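You operate a simulated robot arm through the tools that you are given. There is no shell and no other tool.

You run a simulated robot arm. Do the job below in one go: nothing can be reset, and whatever is moved stays where it is left.

TASK
Tip the seeds into the mortar and pound them till crushed.
Fine: cup and pestle go back; spill nothing. Set down upright: pink cup.
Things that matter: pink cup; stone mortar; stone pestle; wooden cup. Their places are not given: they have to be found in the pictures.

The check looks at the end state, three seconds after you hand in, the way a careful person would. Anything else that was tipped, shoved, dropped, spilled or broken makes it a failure.

THE ROBOT
A 7-joint arm with a two-finger parallel gripper, fixed in place. Base frame: the origin is on the floor under the middle of its stand, x ahead of it, y to its left, z up; the work surface is at about z = 760. Units: mm, rad, N and s.
With the tool pointing down near the work surface it reaches from about 340 to 860 mm from the base axis. Its first joint turns from -2.897 to 2.897 rad. Payload 3.43 kg.
The TCP is the grasp point between the finger pads, 34 mm short of the fingertips. In the tool frame z runs along the fingers and y along their closing line. Largest opening 128 mm; finger width 24, thickness 12; the body of the gripper, 48 by 130 mm, starts 96 mm behind the TCP.
Orientation is told as [roll, pitch, yaw] about the base's x, y, z axes, in that order, counted from this pose: with the fingers straight down and closing along the base's y, the tool's x points along the base's -x, its y along +y and its z along -z.

THE INTERFACE
- The arm moves only by the tool send_rows. Its arguments are lists of equal length, an entry for each row: "claw": the opening in per cent of the stroke, from 0 (shut) to 100 (fully open); "linear": the shift along the tool's x, y, z in cm, a list of three; "turn": the turn, a rotation vector about the tool's x, y, z in rad, a list of three. In form: {"claw": [claw, ...], "linear": [[dx, dy, dz], ...], "turn": [[wx, wy, wz], ...]}. A call has 1 to 20 rows; each row is the pose to reach, as a shift and turn from the pose commanded when the call began, along the tool's axes at that moment. A row lasts 0.2 s, in which the tool goes at most 50 mm and 0.15 rad; a call with a longer step from one row to the next is refused whole, and so is a gripper value outside its range. Where a pose cannot be reached the arm comes as near as it can. A force on the tool above 40 N (or 10 N above the force at the start of the call, whichever is more), or a blocked arm, ends the call early, and 0.2 s more pass. The fingers move at their own pace (about 153 mm/s each) and stop on an object; they squeeze with about 21 N. The grip force told is the motor's: it shows also when the fingers shut on nothing. Time passes only in rows, and 0.2 s behind the last, so rows that repeat a pose let the fingers close. The reply holds the time, the measured pose of the TCP, the force on the tool along the base axes, the opening and the grip force, in the units named above and with some noise, with the torque about the TCP (base axes, N m) and any sound that the robot's microphone picked up.
- Cameras (640 x 400 px; columns grow to the right, rows downward): "scene" is fixed at [225.5, 654.3, 1426.1]; the picture's right is [0.22, 0.98, 0.00], its down [0.91, -0.20, -0.36] and it looks along [-0.36, 0.08, -0.93] (base axes); focal length 310 px, centre (320, 200). "wrist" rides on the gripper at [76, -11, -160] in the tool frame; the picture's right is [0.15, 0.99, 0.00], its down [-0.88, 0.13, -0.46] and it looks along [-0.45, 0.07, 0.89] (tool axes); focal length 234 px, centre (320, 200).
- get_image(camera): a new picture of that camera. No time passes.
- probe_pixels(camera, pixels): for up to 12 pixels [column, row] of the newest picture of that camera ("zoom" is the newest enlarged one), the place [x, y, z] in the base frame of the surface seen there, good to about 2 mm, but the place of the scene camera against the robot may be out by one fixed shift of up to 12 mm in any direction. No time passes.
- enlarge(camera, box): a new picture of the part [left, top, right, bottom] of that camera's present view, enlarged. No time passes.
- close_job(): hands the job in; it is judged then, once.

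Open the gripper and draw the arm clear of the work before you hand the job in, unless the task says otherwise.

The tools are called after "Emit:" by a JSON object that holds its "method" and its "body". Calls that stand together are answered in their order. send_rows: Moves the arm, as the interface text tells. Its arguments: {"type":"object","properties":{"claw":{"type":"array","items":{"type":"number"}},"linear":{"type":"array","items":{"type":"array","items":{"type":"number"}}},"turn":{"type":"array","items":{"type":"array","items":{"type":"number"}}}},"required":["claw","linear","turn"]} The other tools are called the same way: get_image (camera) takes a picture; probe_pixels (camera, pixels) gives the place of the surface under pixels of a picture; enlarge (camera, box) takes an enlarged picture of a part of a camera's view; close_job () hands the job in.

At the start:

```text
time_s: 0.0
tcp_pos: [44.2, 555.0, 1118.0]
tool_rot: [0.0, -0.001, -0.001]
ft_force: [0.2, 0.2, -0.4]
wrist_torque: [0.0, -0.01, 0.03]
opening: 128.0
grasp_force: 0.0
```

scene: 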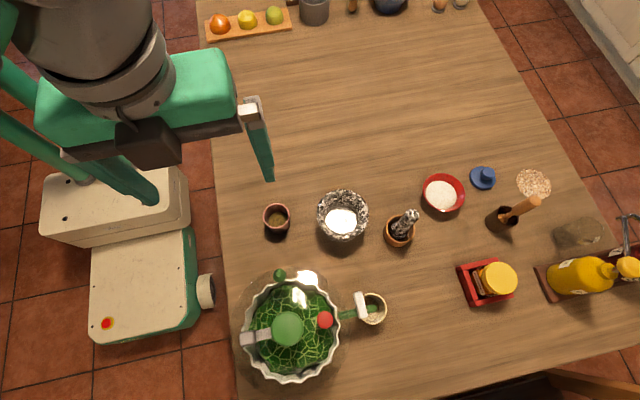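
wrist: 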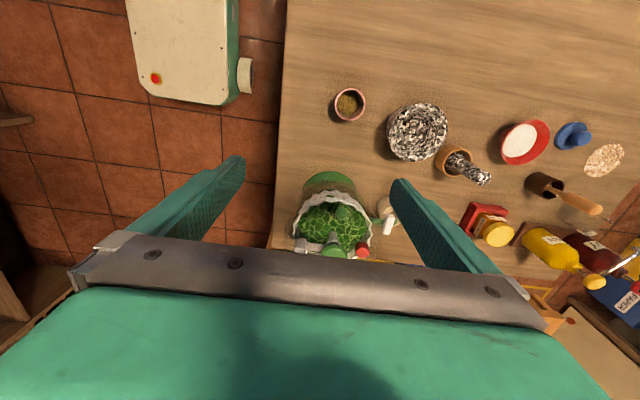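

I see a small cup at about (277,220), a granite mortar at (342,215) and a wooden cup with the pestle at (401,230) in the scene picture. I'll enlarge that area in both cameras to identify them.

Emit:
{"method": "enlarge", "body": {"camera": "scene", "box": [240, 160, 440, 285]}}

Emit:
{"method": "enlarge", "body": {"camera": "wrist", "box": [300, 60, 520, 200]}}

```text
3.20 times, centred on (340, 222) of scene
```

zoom: 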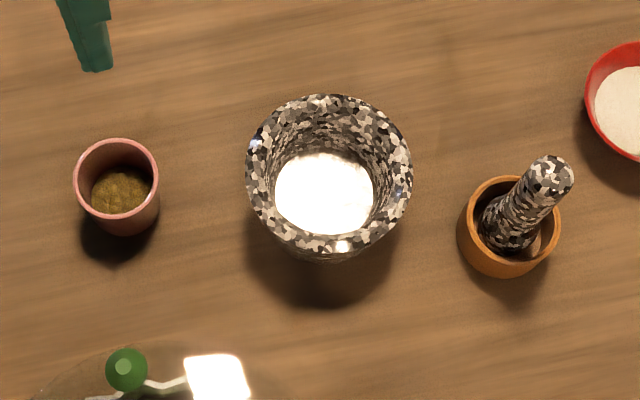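

```text
2.86 times, centred on (410, 130) of wrist
```

zoom: 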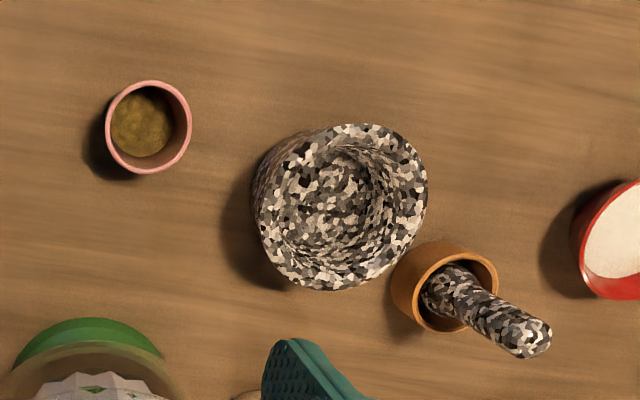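

The pink cup holds the seeds, the mortar is empty and the pestle leans in the wooden cup. I'll probe rims and centres in the wrist zoom (the last enlarged picture), which has no camera shift.

Emit:
{"method": "probe_pixels", "body": {"camera": "zoom", "pixels": [[148, 82], [106, 125], [190, 125], [148, 170], [143, 128], [375, 126], [262, 210], [425, 185], [340, 288], [345, 200], [60, 130], [145, 195]]}}

Emit:
{"method": "probe_pixels", "body": {"camera": "wrist", "pixels": [[457, 149], [440, 160], [472, 163], [452, 174], [480, 178], [470, 173], [460, 165], [452, 157], [487, 177], [484, 181], [400, 105], [420, 130]]}}

```text
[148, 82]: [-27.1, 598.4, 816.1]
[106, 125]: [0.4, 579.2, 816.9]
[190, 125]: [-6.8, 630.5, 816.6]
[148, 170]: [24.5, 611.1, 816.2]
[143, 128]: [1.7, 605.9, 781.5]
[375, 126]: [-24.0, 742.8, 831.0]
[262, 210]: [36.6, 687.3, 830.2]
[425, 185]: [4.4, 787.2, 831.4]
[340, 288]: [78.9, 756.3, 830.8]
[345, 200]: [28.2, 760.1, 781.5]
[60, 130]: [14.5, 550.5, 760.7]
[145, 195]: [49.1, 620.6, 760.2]
```

```text
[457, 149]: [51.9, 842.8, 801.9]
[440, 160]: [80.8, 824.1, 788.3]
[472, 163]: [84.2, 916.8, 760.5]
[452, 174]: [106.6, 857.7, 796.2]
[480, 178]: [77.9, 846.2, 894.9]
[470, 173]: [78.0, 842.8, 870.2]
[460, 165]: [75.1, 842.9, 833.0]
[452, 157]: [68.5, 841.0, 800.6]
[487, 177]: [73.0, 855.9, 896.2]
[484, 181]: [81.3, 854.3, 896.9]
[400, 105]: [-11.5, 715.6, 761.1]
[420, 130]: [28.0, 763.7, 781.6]
```

Pink cup: rim z≈816, centre ≈(-1,605), about 52 mm wide; mortar rim z≈831 near (28,740); pestle top near (77,852,897). Next I probe the table edge, the pot and neighbours in the scene picture to know the free space.

Emit:
{"method": "get_image", "body": {"camera": "scene"}}

Emit:
{"method": "probe_pixels", "body": {"camera": "scene", "pixels": [[225, 220], [232, 300], [215, 100], [280, 275], [262, 290], [288, 328], [325, 320], [372, 308], [277, 207], [277, 235], [344, 192], [341, 222]]}}

Emit:
{"method": "probe_pixels", "body": {"camera": "scene", "pixels": [[440, 195], [440, 176], [482, 177], [503, 218], [404, 243], [388, 232], [414, 232], [395, 217], [410, 214], [405, 222], [398, 233], [360, 300]]}}

```text
taken
```

scene: 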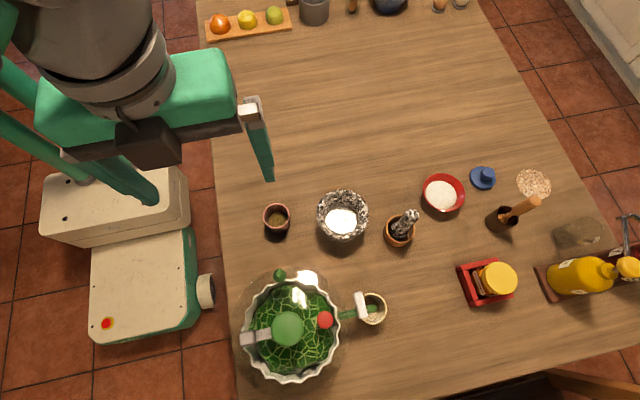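

```text
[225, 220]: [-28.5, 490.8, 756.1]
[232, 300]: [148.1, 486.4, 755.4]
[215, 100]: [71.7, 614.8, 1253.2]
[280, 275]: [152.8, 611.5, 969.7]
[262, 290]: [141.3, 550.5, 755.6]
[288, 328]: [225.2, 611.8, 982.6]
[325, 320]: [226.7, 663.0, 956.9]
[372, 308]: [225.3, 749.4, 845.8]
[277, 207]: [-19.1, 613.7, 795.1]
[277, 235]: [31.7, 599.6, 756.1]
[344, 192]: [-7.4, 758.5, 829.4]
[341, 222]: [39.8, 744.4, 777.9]
```

```text
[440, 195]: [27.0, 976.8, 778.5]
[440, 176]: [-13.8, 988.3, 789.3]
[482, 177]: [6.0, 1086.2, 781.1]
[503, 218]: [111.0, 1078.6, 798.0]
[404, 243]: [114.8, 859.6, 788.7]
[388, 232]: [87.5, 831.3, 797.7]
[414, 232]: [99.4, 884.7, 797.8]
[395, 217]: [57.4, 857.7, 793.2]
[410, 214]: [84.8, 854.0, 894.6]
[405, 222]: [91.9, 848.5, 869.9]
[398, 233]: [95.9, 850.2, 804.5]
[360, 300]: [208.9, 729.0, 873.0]
```

The table edge is near y≈480 and the pot occupies x>140. I'll move up and over toward the mortar/pestle (staying well above everything) to get a closer wrist view.

Emit:
{"method": "send_rows", "body": {"claw": [100, 100, 100, 100, 100, 100, 100, 100], "linear": [[0.9, 2.8, 1.2], [1.8, 5.6, 2.4], [2.7, 8.4, 3.6], [3.6, 11.2, 4.9], [4.5, 14.0, 6.1], [5.4, 16.8, 7.3], [6.3, 19.6, 8.5], [7.2, 22.5, 9.8]], "turn": [[0, 0, 0], [0, 0, 0], [0, 0, 0], [0, 0, 0], [0, 0, 0], [0, 0, 0], [0, 0, 0], [0, 0, 0]]}}

Emit:
{"method": "get_image", "body": {"camera": "wrist"}}

Emit:
{"method": "get_image", "body": {"camera": "scene"}}

```text
time_s: 1.8
tcp_pos: [-27.9, 780.5, 1021.2]
tool_rot: [-0.001, 0.0, -0.001]
ft_force: [-0.2, 0.1, 0.1]
wrist_torque: [-0.01, 0.06, 0.01]
opening: 128.1
grasp_force: 0.2
```

```text
taken
```

wrist: 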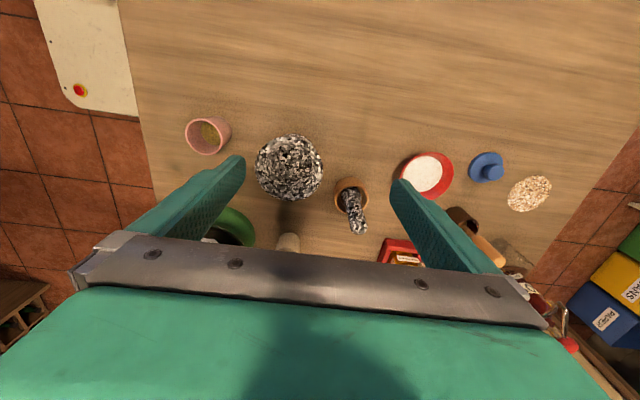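

```text
taken
```

scene: 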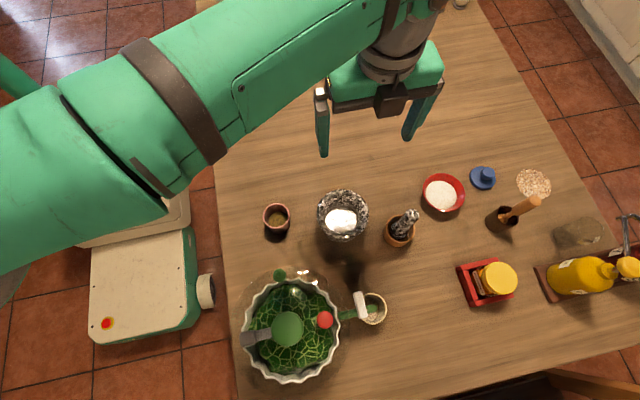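

The arm reached the pose exactly. Now enlarge the wrist view on the mortar, wooden cup and pestle around (290,165) and (352,205).

Emit:
{"method": "enlarge", "body": {"camera": "wrist", "box": [310, 160, 400, 240]}}

Emit:
{"method": "probe_pixels", "body": {"camera": "wrist", "pixels": [[351, 181], [336, 197], [367, 193], [352, 213], [357, 226], [363, 228], [353, 230], [358, 232], [352, 205], [345, 193], [350, 197], [358, 218]]}}

```text
5.00 times, centred on (355, 200) of wrist
```

zoom: 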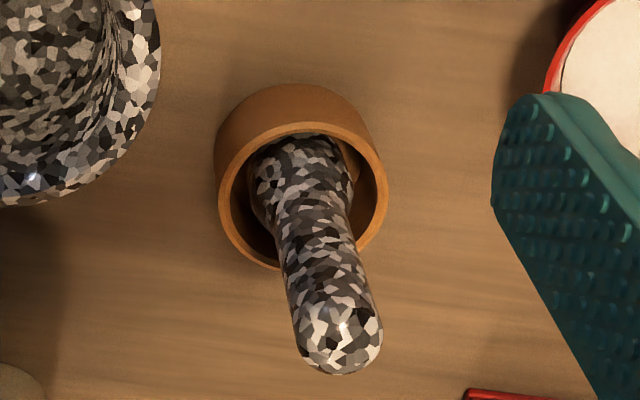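

```text
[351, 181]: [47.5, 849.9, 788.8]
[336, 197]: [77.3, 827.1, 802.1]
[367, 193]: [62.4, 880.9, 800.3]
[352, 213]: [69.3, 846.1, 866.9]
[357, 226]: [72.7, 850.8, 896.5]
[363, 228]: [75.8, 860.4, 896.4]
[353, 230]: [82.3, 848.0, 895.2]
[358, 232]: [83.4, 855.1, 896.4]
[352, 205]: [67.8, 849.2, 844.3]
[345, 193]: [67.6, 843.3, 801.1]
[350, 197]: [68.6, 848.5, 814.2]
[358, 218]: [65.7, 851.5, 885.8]
```

The pestle stands nearly upright in the wooden cup. I'll probe the wooden cup rim and the pestle's edges in this zoom.

Emit:
{"method": "probe_pixels", "body": {"camera": "zoom", "pixels": [[222, 195], [385, 190], [300, 127], [255, 260], [378, 225], [300, 300], [365, 290], [330, 290], [288, 250], [350, 240], [320, 245], [340, 365]]}}

Emit:
{"method": "probe_pixels", "body": {"camera": "zoom", "pixels": [[262, 190], [345, 180], [305, 160], [375, 345], [302, 350], [340, 320], [320, 275], [310, 200], [268, 240], [365, 170], [245, 200], [340, 345]]}}

```text
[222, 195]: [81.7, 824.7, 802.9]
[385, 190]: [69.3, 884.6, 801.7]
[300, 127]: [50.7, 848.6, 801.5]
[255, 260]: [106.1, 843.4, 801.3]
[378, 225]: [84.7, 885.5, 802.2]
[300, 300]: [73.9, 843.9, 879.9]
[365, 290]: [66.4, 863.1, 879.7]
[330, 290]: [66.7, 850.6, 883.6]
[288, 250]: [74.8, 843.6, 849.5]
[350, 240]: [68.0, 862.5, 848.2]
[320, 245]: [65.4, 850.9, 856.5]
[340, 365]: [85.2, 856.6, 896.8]
```

```text
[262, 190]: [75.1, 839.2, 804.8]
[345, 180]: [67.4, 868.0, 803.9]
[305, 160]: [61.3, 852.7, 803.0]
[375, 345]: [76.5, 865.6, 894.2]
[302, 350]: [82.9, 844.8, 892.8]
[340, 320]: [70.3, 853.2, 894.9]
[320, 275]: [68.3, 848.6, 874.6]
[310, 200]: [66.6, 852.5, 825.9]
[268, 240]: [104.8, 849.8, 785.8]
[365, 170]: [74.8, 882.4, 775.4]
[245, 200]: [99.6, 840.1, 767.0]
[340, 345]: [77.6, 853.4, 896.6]
```

Wooden cup centre ≈(79,855), rim z≈802; pestle is upright at ≈(77,853.5), top z≈897, handle ≈20 mm thick. Now I test in free air whether the tool can tilt toward +x by about 55°, for grasping the pink cup obliquely so it can be poured.

Emit:
{"method": "send_rows", "body": {"claw": [100, 100, 100, 100, 100, 100, 100, 100], "linear": [[0.3, -1.2, -0.5], [0.6, -2.4, -1.0], [0.9, -3.6, -1.5], [1.2, -4.8, -2.0], [1.5, -6.0, -2.5], [1.8, -7.0, -3.0], [2.1, -8.0, -3.5], [2.2, -9.0, -4.0]], "turn": [[0, -0.12, 0], [0, -0.24, 0], [0, -0.36, 0], [0, -0.48, 0], [0, -0.6, 0], [0, -0.72, 0], [0, -0.84, 0], [0, -0.96, 0]]}}

Emit:
{"method": "get_image", "body": {"camera": "scene"}}

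Emit:
{"method": "get_image", "body": {"camera": "wrist"}}

```text
time_s: 3.6
tcp_pos: [-50.2, 691.6, 1059.5]
tool_rot: [0.0, -0.961, -0.001]
ft_force: [0.5, -0.1, 0.3]
wrist_torque: [0.0, 0.02, 0.0]
opening: 128.1
grasp_force: 0.0
```

```text
taken
```

scene: 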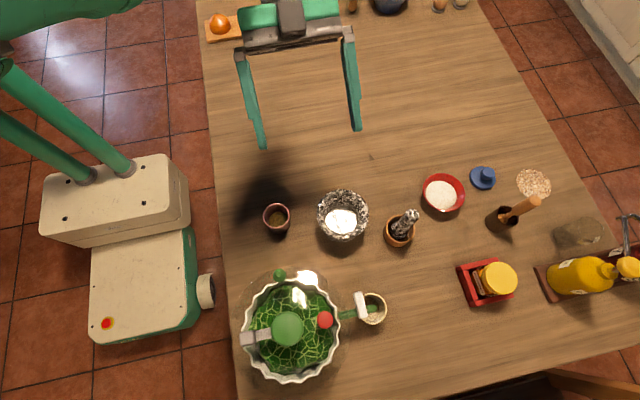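

```text
taken
```

wrist: 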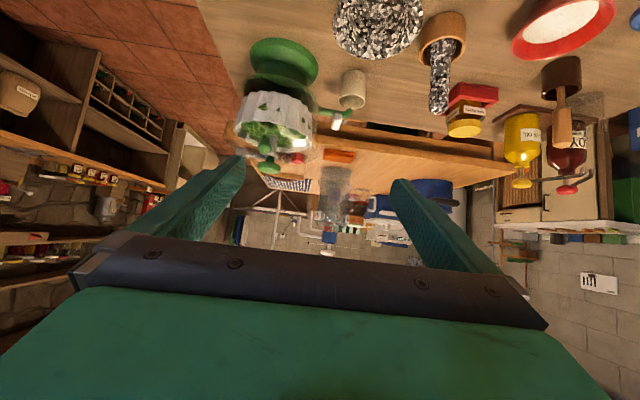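

The tilt works. Next test: raise the tool to nearly horizontal here in the free air (TCP near z 1060).

Emit:
{"method": "send_rows", "body": {"claw": [100, 100, 100, 100, 100], "linear": [[0, 0, 0], [0, 0, 0], [0, 0, 0], [0, 0, 0], [0, 0, 0]], "turn": [[0, -0.11, 0], [0, -0.22, 0], [0, -0.33, 0], [0, -0.44, 0], [0, -0.55, 0]]}}

```text
time_s: 4.8
tcp_pos: [-31.3, 733.2, 1040.8]
tool_rot: [0.035, -1.45, -0.013]
ft_force: [4.1, 1.7, 5.3]
wrist_torque: [-0.05, 0.73, -0.28]
opening: 127.9
grasp_force: 0.1
out of reach, approached as far as the arm can: row 4, 5
```

Beyond pitch ≈-1.4 it is out of reach here, so I back off to about -1.2 and check how it settles.

Emit:
{"method": "send_rows", "body": {"claw": [100, 100, 100], "linear": [[0, 0, 0], [0, 0, 0], [0, 0, 0]], "turn": [[0, 0.12, 0], [0, 0.24, 0], [0, 0.3, 0]]}}

```text
time_s: 5.6
tcp_pos: [-34.1, 733.6, 1038.2]
tool_rot: [0.003, -1.148, 0.017]
ft_force: [0.4, -0.5, -1.0]
wrist_torque: [0.01, 0.01, -0.01]
opening: 127.9
grasp_force: 0.1
```

Commands restart from the reached pose. Now I test the rotation about the tool axis in the + direction.

Emit:
{"method": "send_rows", "body": {"claw": [100, 100, 100, 100, 100, 100, 100, 100, 100, 100, 100, 100], "linear": [[0, 0, 0], [0, 0, 0], [0, 0, 0], [0, 0, 0], [0, 0, 0], [0, 0, 0], [0, 0, 0], [0, 0, 0], [0, 0, 0], [0, 0, 0], [0, 0, 0], [0, 0, 0]], "turn": [[0, 0, 0.14], [0, 0, 0.28], [0, 0, 0.42], [0, 0, 0.56], [0, 0, 0.7], [0, 0, 0.84], [0, 0, 0.98], [0, 0, 1.12], [0, 0, 1.26], [0, 0, 1.4], [0, 0, 1.54], [0, 0, 1.68]]}}

Emit:
{"method": "get_image", "body": {"camera": "scene"}}

```text
time_s: 8.2
tcp_pos: [-34.3, 733.2, 1036.7]
tool_rot: [1.146, 0.103, -1.598]
ft_force: [-1.1, 0.2, -0.2]
wrist_torque: [0.04, -0.01, 0.01]
opening: 128.2
grasp_force: 0.0
```

```text
taken
```

scene: 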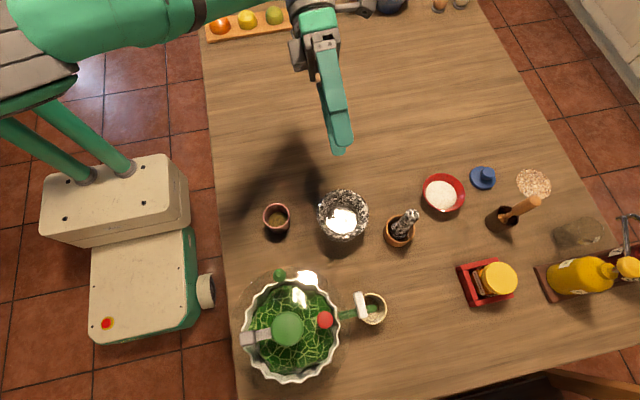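

+1.68 rad is reached without trouble; I keep going another 1.4 rad to see whether a half turn is possible.

Emit:
{"method": "send_rows", "body": {"claw": [100, 100, 100, 100, 100, 100, 100, 100, 100, 100], "linear": [[0, 0, 0], [0, 0, 0], [0, 0, 0], [0, 0, 0], [0, 0, 0], [0, 0, 0], [0, 0, 0], [0, 0, 0], [0, 0, 0], [0, 0, 0]], "turn": [[0, 0, 0.14], [0, 0, 0.28], [0, 0, 0.42], [0, 0, 0.56], [0, 0, 0.7], [0, 0, 0.84], [0, 0, 0.98], [0, 0, 1.12], [0, 0, 1.26], [0, 0, 1.4]]}}

Emit:
{"method": "get_image", "body": {"camera": "scene"}}

```text
time_s: 10.4
tcp_pos: [-33.2, 733.3, 1038.8]
tool_rot: [0.127, 1.145, -2.981]
ft_force: [-0.3, -0.1, -0.3]
wrist_torque: [0.01, -0.03, 0.02]
opening: 128.2
grasp_force: 0.0
```

```text
taken
```

scene: 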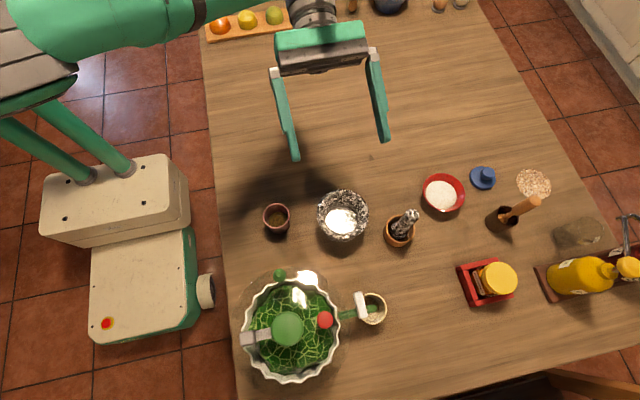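

A nearly full half turn about the tool axis works at this tilt (≈66° from vertical), with the camera now on top. I'll finish the last 0.06 rad so the closing line is level, narrowing the claw to about 90 mm.

Emit:
{"method": "send_rows", "body": {"claw": [70, 70], "linear": [[0, 0, 0], [0, 0, 0]], "turn": [[0, 0, 0.06], [0, 0, 0.06]]}}

Emit:
{"method": "get_image", "body": {"camera": "wrist"}}

```text
time_s: 11.0
tcp_pos: [-33.9, 733.9, 1037.9]
tool_rot: [-0.002, 1.148, -3.125]
ft_force: [-0.4, -0.5, -1.0]
wrist_torque: [0.01, -0.02, -0.03]
opening: 89.5
grasp_force: 0.1
```

```text
taken
```

wrist: 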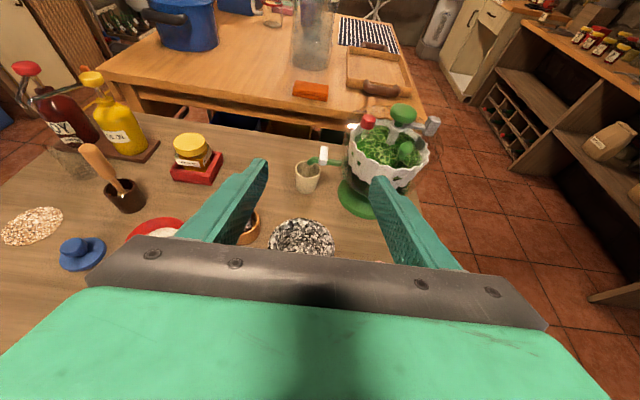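

Orientation is now level. I move toward a pre-grasp point behind the pink cup, first ~60% of the way, and check the picture.

Emit:
{"method": "send_rows", "body": {"claw": [70, 70, 70, 70, 70], "linear": [[-2.5, 1.55, -0.04], [-5.0, 3.1, -0.08], [-7.5, 4.65, -0.12], [-10.0, 6.2, -0.16], [-12.5, 7.75, -0.2]], "turn": [[0, 0, 0], [0, 0, 0], [0, 0, 0], [0, 0, 0], [0, 0, 0]]}}

Emit:
{"method": "get_image", "body": {"camera": "scene"}}

Emit:
{"method": "get_image", "body": {"camera": "wrist"}}

```text
time_s: 12.2
tcp_pos: [-85.9, 655.2, 926.0]
tool_rot: [0.0, 1.148, -3.123]
ft_force: [0.0, -0.2, 0.3]
wrist_torque: [-0.01, -0.02, 0.03]
opening: 89.6
grasp_force: 0.1
```

```text
taken
```

scene: 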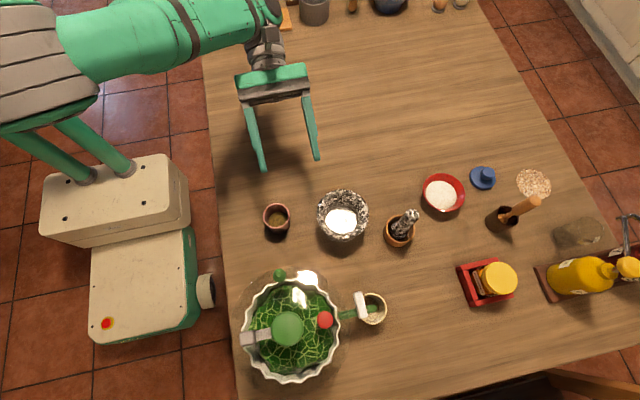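

```text
taken
```

wrist: 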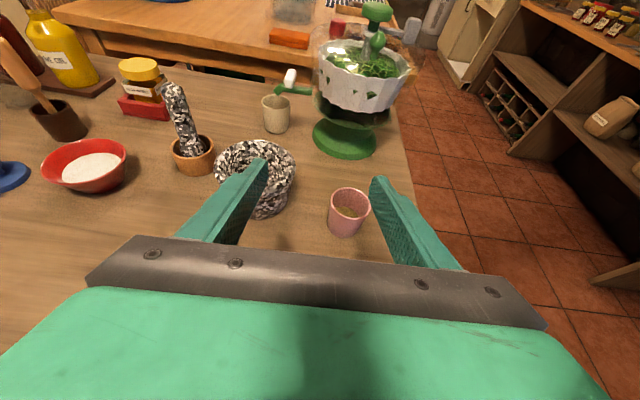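

The cup is now visible at (348,212) between the fingers. I probe its rim and the mortar from this closer viewpoint to refine.

Emit:
{"method": "enlarge", "body": {"camera": "wrist", "box": [200, 120, 400, 245]}}

Emit:
{"method": "probe_pixels", "body": {"camera": "wrist", "pixels": [[330, 202], [369, 204], [350, 189], [348, 217], [350, 211], [344, 228], [330, 225], [363, 228], [346, 235], [250, 141], [294, 168], [260, 160]]}}

```text
3.20 times, centred on (300, 182) of wrist
```

zoom: 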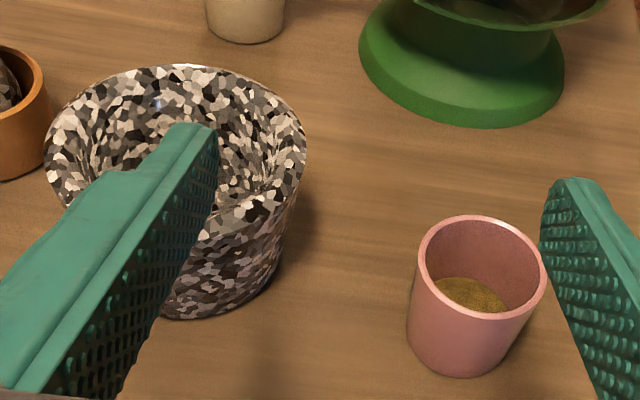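

```text
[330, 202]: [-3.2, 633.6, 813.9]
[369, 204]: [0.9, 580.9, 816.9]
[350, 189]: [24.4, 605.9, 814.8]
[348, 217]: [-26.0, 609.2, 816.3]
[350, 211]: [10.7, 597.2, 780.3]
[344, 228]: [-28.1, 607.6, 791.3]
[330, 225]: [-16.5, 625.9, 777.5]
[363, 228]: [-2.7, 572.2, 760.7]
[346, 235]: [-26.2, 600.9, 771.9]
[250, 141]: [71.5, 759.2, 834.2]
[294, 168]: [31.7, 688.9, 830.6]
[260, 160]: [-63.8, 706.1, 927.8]
```

Cup centre refined to ≈(-1.5,606), rim z≈816. I go down to the pre-grasp point 130 mm back along the tool axis.

Emit:
{"method": "send_rows", "body": {"claw": [70, 70, 70, 70], "linear": [[-2.2, 1.3, 0], [-4.4, 2.6, 0], [-6.6, 3.9, 0], [-8.53, 5.06, -0.02]], "turn": [[0, 0, 0], [0, 0, 0], [0, 0, 0], [0, 0, 0]]}}

Emit:
{"method": "get_image", "body": {"camera": "wrist"}}

Emit:
{"method": "get_image", "body": {"camera": "scene"}}

```text
time_s: 13.2
tcp_pos: [-119.6, 604.8, 846.5]
tool_rot: [-0.001, 1.151, -3.123]
ft_force: [0.3, -0.2, -0.8]
wrist_torque: [0.01, 0.02, 0.02]
opening: 89.6
grasp_force: 0.1
```

```text
taken
```

wrist: 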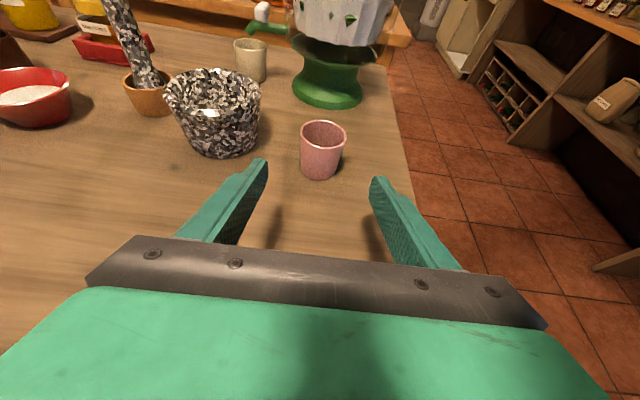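

```text
taken
```

scene: 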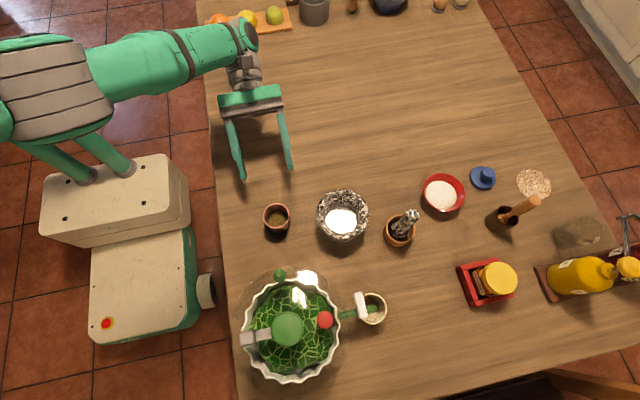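

All clear; the cup sits centred ahead at (322,148). I advance 128 mm along the tool axis to straddle the cup, still open.

Emit:
{"method": "send_rows", "body": {"claw": [70, 70, 70, 70, 70, 70, 70], "linear": [[0.03, 0.02, 2.0], [0.06, 0.03, 4.0], [0.1, 0.05, 6.0], [0.13, 0.06, 8.0], [0.16, 0.08, 10.0], [0.2, 0.1, 12.0], [0.21, 0.1, 12.84]], "turn": [[0, 0, 0], [0, 0, 0], [0, 0, 0], [0, 0, 0], [0, 0, 0], [0, 0, 0], [0, 0, 0]]}}

Emit:
{"method": "get_image", "body": {"camera": "wrist"}}

Emit:
{"method": "enlarge", "body": {"camera": "scene", "box": [200, 140, 360, 260]}}

```text
time_s: 14.8
tcp_pos: [-1.9, 605.1, 796.2]
tool_rot: [0.001, 1.149, -3.12]
ft_force: [-0.2, 0.2, 0.9]
wrist_torque: [-0.01, -0.01, 0.01]
opening: 89.8
grasp_force: 0.0
```

```text
taken
```

wrist: 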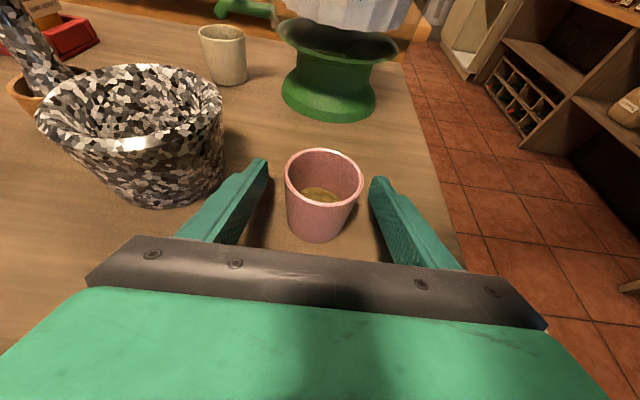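

```text
3.33 times, centred on (280, 200) of scene
```

zoom: 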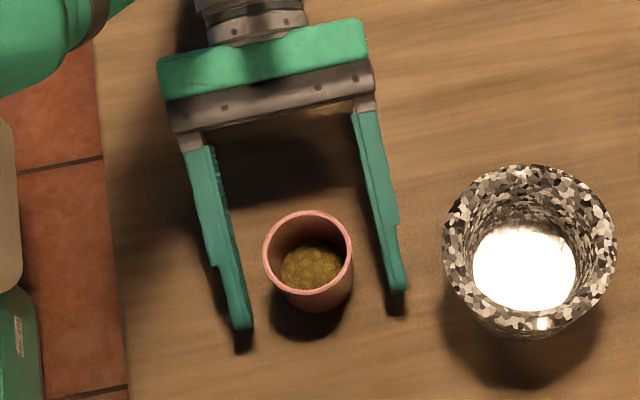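

The fingers straddle the cup (rim from about (285,165) to (362,190)). I probe rim edges once more to centre the grip before closing.

Emit:
{"method": "probe_pixels", "body": {"camera": "wrist", "pixels": [[287, 178], [361, 188], [322, 150], [316, 203], [322, 188], [287, 200], [353, 205], [318, 239], [320, 215], [268, 165], [372, 183], [318, 195]]}}

```text
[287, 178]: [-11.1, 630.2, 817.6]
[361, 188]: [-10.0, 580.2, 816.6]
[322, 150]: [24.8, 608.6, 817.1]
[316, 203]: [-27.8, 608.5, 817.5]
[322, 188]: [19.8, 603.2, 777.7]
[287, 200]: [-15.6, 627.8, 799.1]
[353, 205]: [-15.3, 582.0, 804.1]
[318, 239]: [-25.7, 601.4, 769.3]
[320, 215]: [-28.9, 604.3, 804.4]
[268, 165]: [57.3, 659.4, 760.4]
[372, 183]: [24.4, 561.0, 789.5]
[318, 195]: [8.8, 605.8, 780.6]
```

The grip is centred (cup centre ≈(-1.5,605.2), TCP (-1.9,605.1)). I close the claw on the cup without moving.

Emit:
{"method": "send_rows", "body": {"claw": [50, 25, 25, 25], "linear": [[0, 0, 0], [0, 0, 0], [0, 0, 0], [0, 0, 0]], "turn": [[0, 0, 0], [0, 0, 0], [0, 0, 0], [0, 0, 0]]}}

Emit:
{"method": "get_image", "body": {"camera": "wrist"}}

```text
time_s: 15.8
tcp_pos: [-0.9, 605.3, 795.4]
tool_rot: [-0.001, 1.15, -3.123]
ft_force: [-0.4, 0.4, -0.4]
wrist_torque: [0.01, -0.03, 0.0]
opening: 53.9
grasp_force: 20.6
```

```text
taken
```

wrist: 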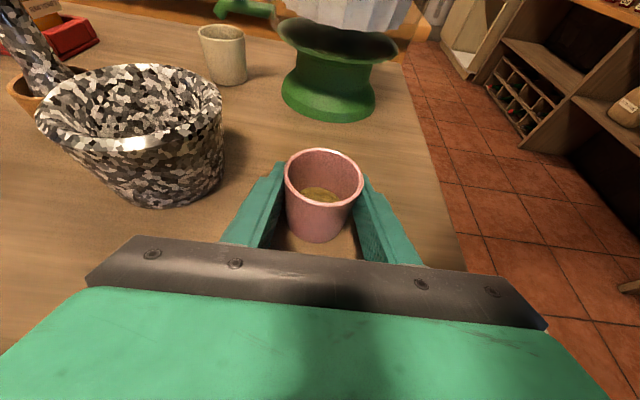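

The cup is held (opening 53.9 mm, 20.6 N). I lift straight up in small steps by about 130 mm.

Emit:
{"method": "send_rows", "body": {"claw": [25, 25, 25, 25, 25, 25, 25], "linear": [[0.91, 0, -0.41], [1.83, 0, -0.82], [3.65, 0, -1.64], [5.48, 0, -2.45], [7.3, 0, -3.27], [9.13, 0, -4.09], [11.86, 0, -5.32]], "turn": [[0, 0, 0], [0, 0, 0], [0, 0, 0], [0, 0, 0], [0, 0, 0], [0, 0, 0], [0, 0, 0]]}}

Emit:
{"method": "get_image", "body": {"camera": "wrist"}}

Emit:
{"method": "get_image", "body": {"camera": "scene"}}

```text
time_s: 17.4
tcp_pos: [-0.5, 605.1, 926.9]
tool_rot: [0.002, 1.148, -3.118]
ft_force: [0.0, 1.6, -1.4]
wrist_torque: [-0.01, -0.01, -0.07]
opening: 54.0
grasp_force: 21.2
```

```text
taken
```

wrist: 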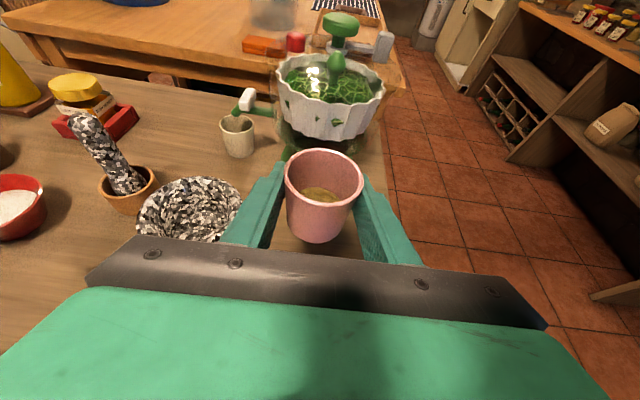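

```text
taken
```

scene: 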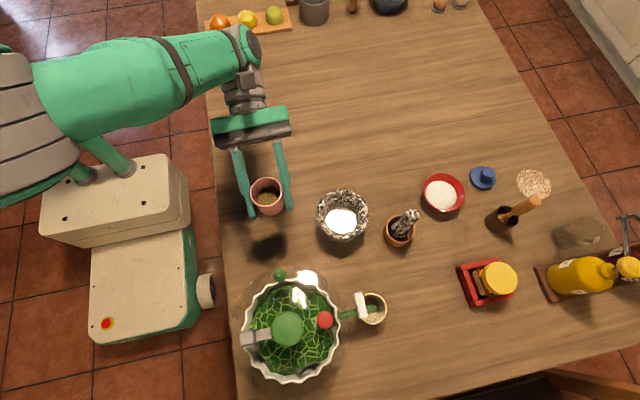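

The cup is lifted upright. I now measure the mortar rim precisely from the wrist view (mortar around (190,208)).

Emit:
{"method": "enlarge", "body": {"camera": "wrist", "box": [90, 150, 290, 275]}}

```text
3.20 times, centred on (190, 212) of wrist
```

zoom: 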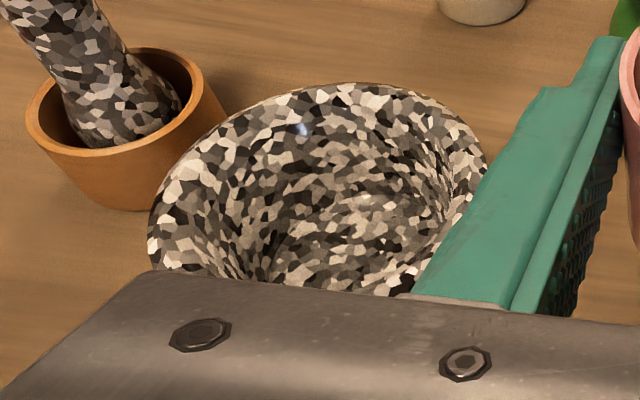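

I probe points along the mortar's outer rim and inside the bowl.

Emit:
{"method": "probe_pixels", "body": {"camera": "zoom", "pixels": [[350, 90], [200, 155], [157, 230], [470, 140], [478, 170], [250, 116], [430, 104], [350, 150], [340, 220], [390, 225], [260, 250], [330, 270]]}}

Emit:
{"method": "probe_pixels", "body": {"camera": "scene", "pixels": [[319, 215], [367, 215], [343, 190], [342, 239], [330, 193], [362, 201], [325, 233], [360, 233], [342, 205], [342, 228], [330, 220], [355, 220]]}}

```text
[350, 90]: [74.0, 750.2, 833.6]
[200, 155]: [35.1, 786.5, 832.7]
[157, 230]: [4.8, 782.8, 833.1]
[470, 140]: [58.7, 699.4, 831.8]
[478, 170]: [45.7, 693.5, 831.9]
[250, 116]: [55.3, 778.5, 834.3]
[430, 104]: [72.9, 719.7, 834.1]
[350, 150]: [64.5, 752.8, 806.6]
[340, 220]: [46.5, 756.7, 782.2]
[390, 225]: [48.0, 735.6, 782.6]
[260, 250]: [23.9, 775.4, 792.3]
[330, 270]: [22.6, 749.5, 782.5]
```

```text
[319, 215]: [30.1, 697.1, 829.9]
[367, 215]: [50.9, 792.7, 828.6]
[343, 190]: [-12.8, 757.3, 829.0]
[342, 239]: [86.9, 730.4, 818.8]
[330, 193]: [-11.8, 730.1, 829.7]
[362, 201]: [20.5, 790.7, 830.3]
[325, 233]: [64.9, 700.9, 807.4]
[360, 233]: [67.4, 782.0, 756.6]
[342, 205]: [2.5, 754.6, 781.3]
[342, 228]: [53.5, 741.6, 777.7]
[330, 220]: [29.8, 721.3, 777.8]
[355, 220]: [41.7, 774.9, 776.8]
```

Mortar centre fits to ≈(27,739), rim z≈833, floor z≈782. I carry the upright cup to (31,727) and then lower the TCP to z≈890, where the lip will pour inside the bowl.

Emit:
{"method": "send_rows", "body": {"claw": [25, 25, 25, 25, 25, 25, 25, 25, 25, 25], "linear": [[0.15, -1.3, 0.34], [0.38, -3.3, 0.85], [0.62, -5.3, 1.37], [0.85, -7.3, 1.89], [1.08, -9.3, 2.4], [1.32, -11.3, 2.92], [1.41, -12.12, 3.13], [0.41, -12.12, 3.58], [-0.9, -12.12, 4.17], [-1.78, -12.12, 4.57]], "turn": [[0, 0, 0], [0, 0, 0], [0, 0, 0], [0, 0, 0], [0, 0, 0], [0, 0, 0], [0, 0, 0], [0, 0, 0], [0, 0, 0], [0, 0, 0]]}}

Emit:
{"method": "get_image", "body": {"camera": "wrist"}}

Emit:
{"method": "get_image", "body": {"camera": "scene"}}

```text
time_s: 19.6
tcp_pos: [29.6, 726.5, 889.4]
tool_rot: [0.0, 1.148, -3.118]
ft_force: [1.2, 0.2, -0.9]
wrist_torque: [0.01, 0.0, 0.01]
opening: 53.9
grasp_force: 21.1
```

```text
taken
```

wrist: 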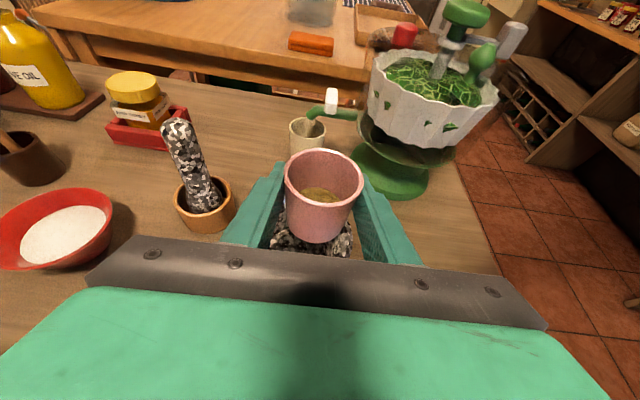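

```text
taken
```

scene: 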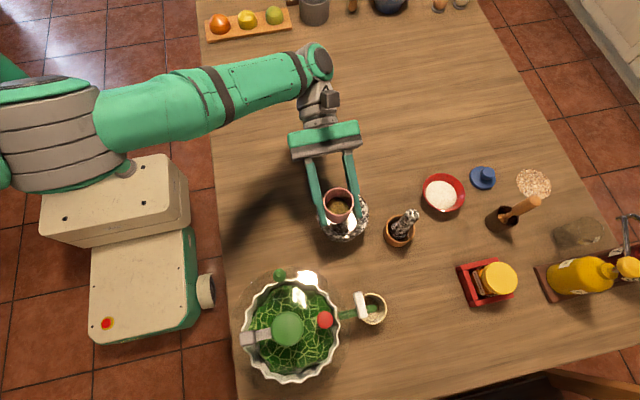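

The cup is above the mortar. I start the pour with a turn of -0.9 rad about the tool axis (mouth tips toward +y, over the bowl's middle).

Emit:
{"method": "send_rows", "body": {"claw": [25, 25, 25, 25, 25, 25, 25, 25, 25], "linear": [[0, 0, 0], [0, 0, 0], [0, 0, 0], [0, 0, 0], [0, 0, 0], [0, 0, 0], [0, 0, 0], [0, 0, 0], [0, 0, 0]], "turn": [[0, 0, -0.1], [0, 0, -0.2], [0, 0, -0.3], [0, 0, -0.4], [0, 0, -0.5], [0, 0, -0.6], [0, 0, -0.7], [0, 0, -0.8], [0, 0, -0.9]]}}

Emit:
{"method": "enlarge", "body": {"camera": "scene", "box": [260, 130, 440, 260]}}

```text
time_s: 21.6
tcp_pos: [31.2, 727.3, 891.7]
tool_rot: [1.051, 0.603, -1.864]
ft_force: [-0.2, -0.3, -0.6]
wrist_torque: [0.03, -0.02, 0.02]
opening: 53.9
grasp_force: 21.4
```

```text
3.08 times, centred on (350, 195) of scene
```

zoom: 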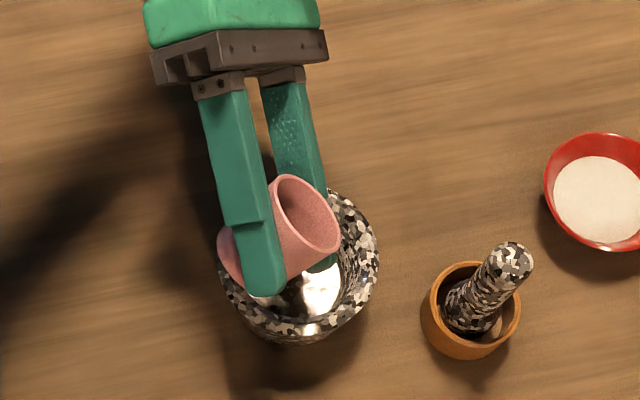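

The lip is over the bowl and nothing has left the cup yet. I continue slowly by another -0.9 rad.

Emit:
{"method": "send_rows", "body": {"claw": [25, 25, 25, 25, 25, 25, 25, 25, 25, 25, 25], "linear": [[0, 0, 0], [0, 0, 0], [0, 0, 0], [0, 0, 0], [0, 0, 0], [0, 0, 0], [0, 0, 0], [0, 0, 0], [0, 0, 0], [0, 0, 0], [0, 0, 0]], "turn": [[0, 0, -0.08], [0, 0, -0.16], [0, 0, -0.24], [0, 0, -0.32], [0, 0, -0.4], [0, 0, -0.48], [0, 0, -0.56], [0, 0, -0.64], [0, 0, -0.72], [0, 0, -0.8], [0, 0, -0.9]]}}

Emit:
{"method": "enlarge", "body": {"camera": "scene", "box": [260, 130, 440, 260]}}

Emit:
{"method": "get_image", "body": {"camera": "wrist"}}

```text
time_s: 24.0
tcp_pos: [29.8, 726.2, 890.6]
tool_rot: [1.14, -0.213, -1.452]
ft_force: [0.3, 0.1, -0.6]
wrist_torque: [0.03, 0.01, -0.02]
opening: 54.1
grasp_force: 21.1
```

```text
3.08 times, centred on (350, 195) of scene
```

zoom: 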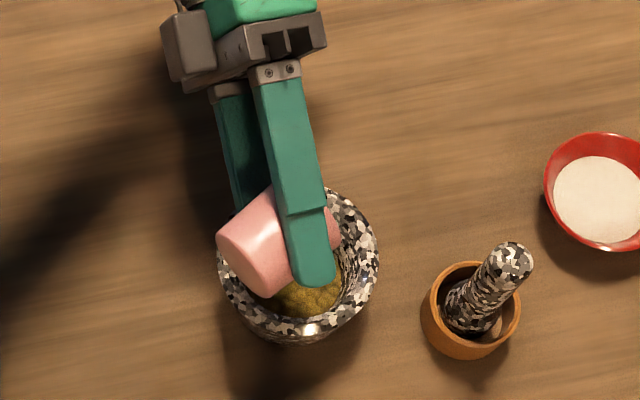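

```text
taken
```

wrist: 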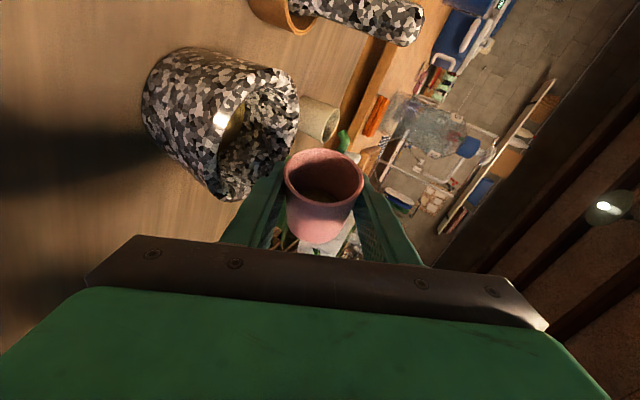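

Seeds are visible in the bowl (zoom (310,300)). I continue the tilt to the full half turn so the cup empties completely, and hold it there a moment.

Emit:
{"method": "send_rows", "body": {"claw": [25, 25, 25, 25, 25, 25, 25, 25, 25, 25, 25, 25, 25, 25, 25, 25, 25], "linear": [[0, 0, 0], [0, 0, 0], [0, 0, 0], [0, 0, 0], [0, 0, 0], [0, 0, 0], [0, 0, 0], [0, 0, 0], [0, 0, 0], [0, 0, 0], [0, 0, 0], [0, 0, 0], [0, 0, 0], [0, 0, 0], [0, 0, 0], [0, 0, 0], [0, 0, 0]], "turn": [[0, 0, -0.1], [0, 0, -0.2], [0, 0, -0.3], [0, 0, -0.4], [0, 0, -0.5], [0, 0, -0.6], [0, 0, -0.7], [0, 0, -0.8], [0, 0, -0.9], [0, 0, -1.0], [0, 0, -1.1], [0, 0, -1.2], [0, 0, -1.3], [0, 0, -1.3], [0, 0, -1.3], [0, 0, -1.3], [0, 0, -1.3]]}}

Emit:
{"method": "enlarge", "body": {"camera": "scene", "box": [260, 130, 440, 260]}}

Emit:
{"method": "enlarge", "body": {"camera": "wrist", "box": [220, 120, 420, 250]}}

```text
time_s: 27.6
tcp_pos: [30.0, 727.2, 891.8]
tool_rot: [0.092, -1.146, -0.082]
ft_force: [0.5, -1.0, -0.4]
wrist_torque: [0.01, 0.03, 0.0]
opening: 53.7
grasp_force: 21.3
```

```text
3.08 times, centred on (350, 195) of scene
```

zoom: 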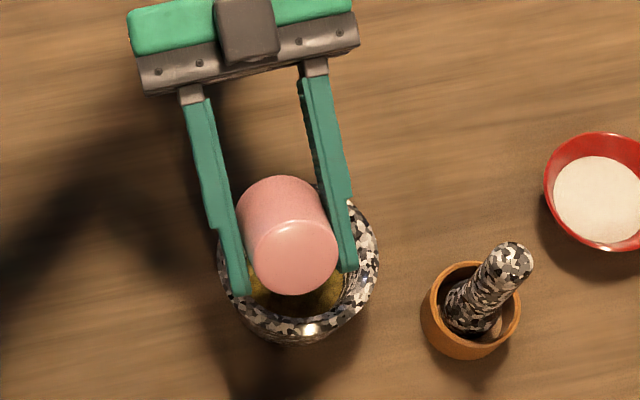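

```text
3.08 times, centred on (320, 185) of wrist
```

zoom: 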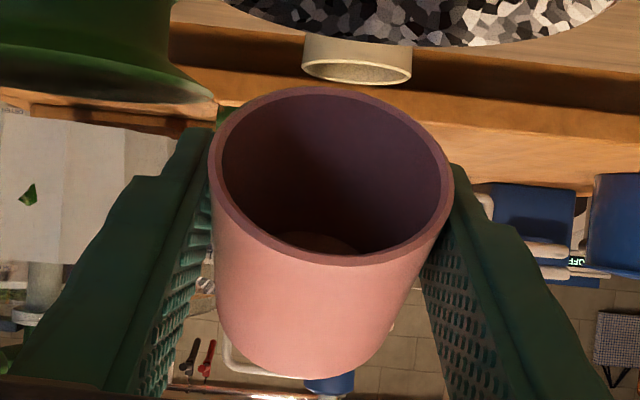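

The cup looks empty inside. I turn it back upright by the same path, still over the mortar.

Emit:
{"method": "send_rows", "body": {"claw": [25, 25, 25, 25, 25, 25, 25, 25, 25, 25, 25, 25, 25, 25, 25, 25, 25, 25, 25, 25], "linear": [[0, 0, 0], [0, 0, 0], [0, 0, 0], [0, 0, 0], [0, 0, 0], [0, 0, 0], [0, 0, 0], [0, 0, 0], [0, 0, 0], [0, 0, 0], [0, 0, 0], [0, 0, 0], [0, 0, 0], [0, 0, 0], [0, 0, 0], [0, 0, 0], [0, 0, 0], [0, 0, 0], [0, 0, 0], [0, 0, 0]], "turn": [[0, 0, 0.13], [0, 0, 0.26], [0, 0, 0.39], [0, 0, 0.52], [0, 0, 0.65], [0, 0, 0.78], [0, 0, 0.91], [0, 0, 1.04], [0, 0, 1.17], [0, 0, 1.3], [0, 0, 1.43], [0, 0, 1.56], [0, 0, 1.69], [0, 0, 1.82], [0, 0, 1.95], [0, 0, 2.08], [0, 0, 2.21], [0, 0, 2.34], [0, 0, 2.47], [0, 0, 2.6]]}}

Emit:
{"method": "send_rows", "body": {"claw": [25, 25, 25, 25, 25], "linear": [[0, 0, 0], [0, 0, 0], [0, 0, 0], [0, 0, 0], [0, 0, 0]], "turn": [[0, 0, 0.13], [0, 0, 0.26], [0, 0, 0.39], [0, 0, 0.5], [0, 0, 0.5]]}}

Emit:
{"method": "get_image", "body": {"camera": "wrist"}}

Emit:
{"method": "enlarge", "body": {"camera": "scene", "box": [260, 130, 440, 260]}}

```text
time_s: 31.8
tcp_pos: [30.7, 727.8, 891.1]
tool_rot: [0.817, 0.932, -2.195]
ft_force: [0.2, 0.0, -1.2]
wrist_torque: [0.01, -0.02, -0.03]
opening: 53.8
grasp_force: 21.0
```

```text
time_s: 33.0
tcp_pos: [29.9, 726.6, 891.2]
tool_rot: [-0.003, 1.149, -3.126]
ft_force: [0.8, 0.1, -0.6]
wrist_torque: [0.02, 0.01, -0.01]
opening: 53.7
grasp_force: 21.3
```

```text
taken
```

wrist: 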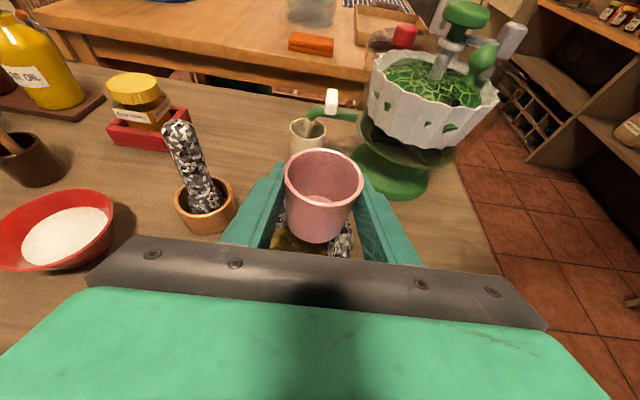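

```text
3.08 times, centred on (350, 195) of scene
```

zoom: 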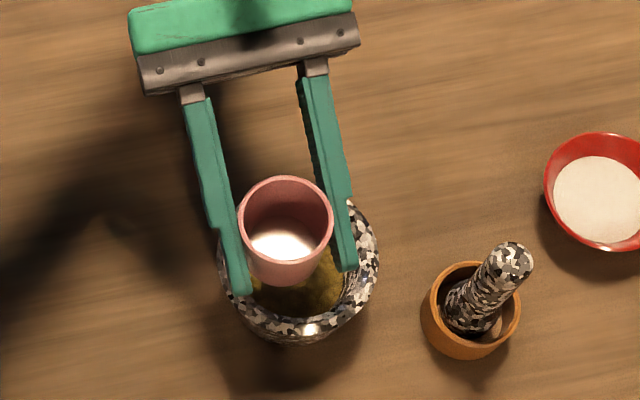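

The pink cup is empty and upright. I carry it back along the exact reverse of the path: up, across, and down to 15 mm above the original spot.

Emit:
{"method": "send_rows", "body": {"claw": [25, 25, 25, 25, 25, 25, 25, 25, 25, 25, 25, 25, 25, 25], "linear": [[1.0, 0, -0.45], [2.2, 0, -1.0], [3.19, 0, -1.44], [2.95, 2.0, -1.96], [2.6, 5.0, -2.73], [2.25, 8.0, -3.51], [1.95, 10.6, -4.18], [1.78, 12.12, -4.57], [0.4, 12.12, -3.95], [-1.4, 12.12, -3.14], [-3.2, 12.12, -2.33], [-5.0, 12.12, -1.53], [-7.0, 12.12, -0.63], [-8.71, 12.12, 0.14]], "turn": [[0, 0, 0], [0, 0, 0], [0, 0, 0], [0, 0, 0], [0, 0, 0], [0, 0, 0], [0, 0, 0], [0, 0, 0], [0, 0, 0], [0, 0, 0], [0, 0, 0], [0, 0, 0], [0, 0, 0], [0, 0, 0]]}}

Emit:
{"method": "get_image", "body": {"camera": "wrist"}}

Emit:
{"method": "enlarge", "body": {"camera": "scene", "box": [220, 140, 420, 265]}}

```text
time_s: 36.0
tcp_pos: [-0.9, 605.4, 811.3]
tool_rot: [0.0, 1.148, -3.121]
ft_force: [0.2, 1.0, -0.7]
wrist_torque: [-0.01, 0.01, 0.01]
opening: 53.6
grasp_force: 21.1
```

```text
taken
```

wrist: 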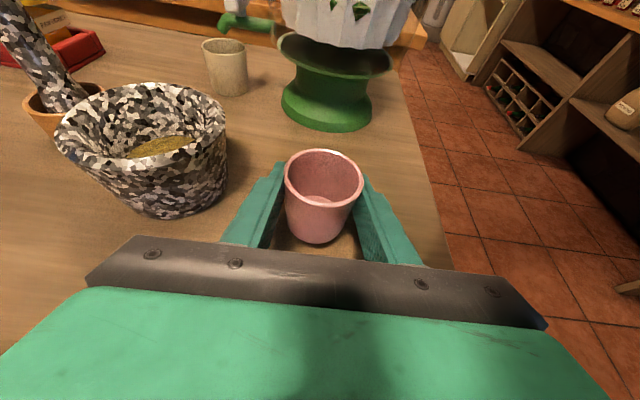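

```text
3.20 times, centred on (320, 202) of scene
```

zoom: 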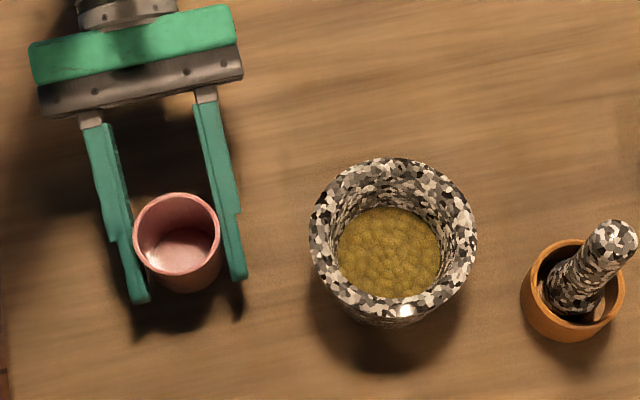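

All seeds are in the bowl, none on the table. I lower the last 15 mm slowly.

Emit:
{"method": "send_rows", "body": {"claw": [25, 25, 25, 25, 25], "linear": [[-0.4, 0, 0.18], [-0.8, 0, 0.36], [-1.1, 0, 0.49], [-1.28, 0, 0.57], [-1.37, 0, 0.61]], "turn": [[0, 0, 0], [0, 0, 0], [0, 0, 0], [0, 0, 0], [0, 0, 0]]}}

Emit:
{"method": "get_image", "body": {"camera": "wrist"}}

```text
time_s: 37.2
tcp_pos: [-1.4, 606.0, 796.1]
tool_rot: [-0.001, 1.148, -3.122]
ft_force: [-0.2, -0.3, -1.0]
wrist_torque: [-0.02, -0.01, 0.04]
opening: 53.7
grasp_force: 20.7
```

```text
taken
```

wrist: 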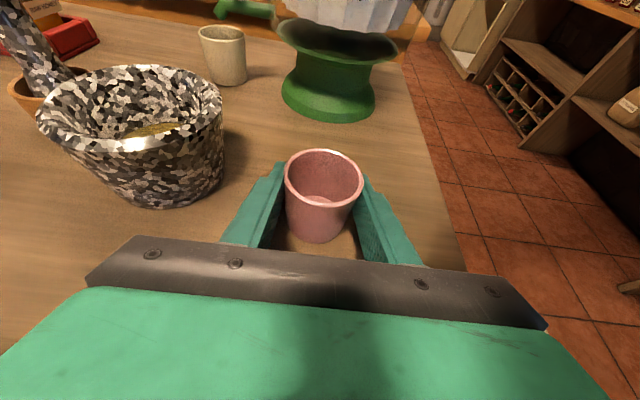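

The view matches the one at grasp time. I probe the rim height to confirm the cup is seated before releasing.

Emit:
{"method": "probe_pixels", "body": {"camera": "wrist", "pixels": [[287, 178], [361, 188], [322, 150], [316, 203], [318, 241], [320, 215]]}}

```text
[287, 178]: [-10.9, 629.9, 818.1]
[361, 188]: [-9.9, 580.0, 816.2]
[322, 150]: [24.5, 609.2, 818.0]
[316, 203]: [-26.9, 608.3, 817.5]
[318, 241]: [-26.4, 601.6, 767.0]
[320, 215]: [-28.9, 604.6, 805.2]
```

Rim heights match the original (≈817). I press down another half millimetre and open the fingers.

Emit:
{"method": "send_rows", "body": {"claw": [25, 43, 46, 52, 60, 70, 70], "linear": [[-0.05, 0, 0.02], [-0.05, 0, 0.02], [-0.05, 0, 0.02], [-0.05, 0, 0.02], [-0.05, 0, 0.02], [-0.05, 0, 0.02], [-0.05, 0, 0.02]], "turn": [[0, 0, 0], [0, 0, 0], [0, 0, 0], [0, 0, 0], [0, 0, 0], [0, 0, 0], [0, 0, 0]]}}

Emit:
{"method": "get_image", "body": {"camera": "wrist"}}

```text
time_s: 38.8
tcp_pos: [-2.3, 606.0, 795.4]
tool_rot: [-0.001, 1.149, -3.121]
ft_force: [0.2, 0.4, 0.5]
wrist_torque: [-0.03, -0.01, 0.01]
opening: 89.7
grasp_force: 0.0
```

```text
taken
```

wrist: 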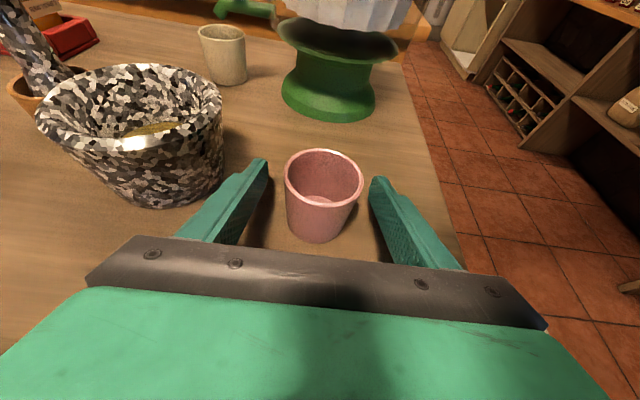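

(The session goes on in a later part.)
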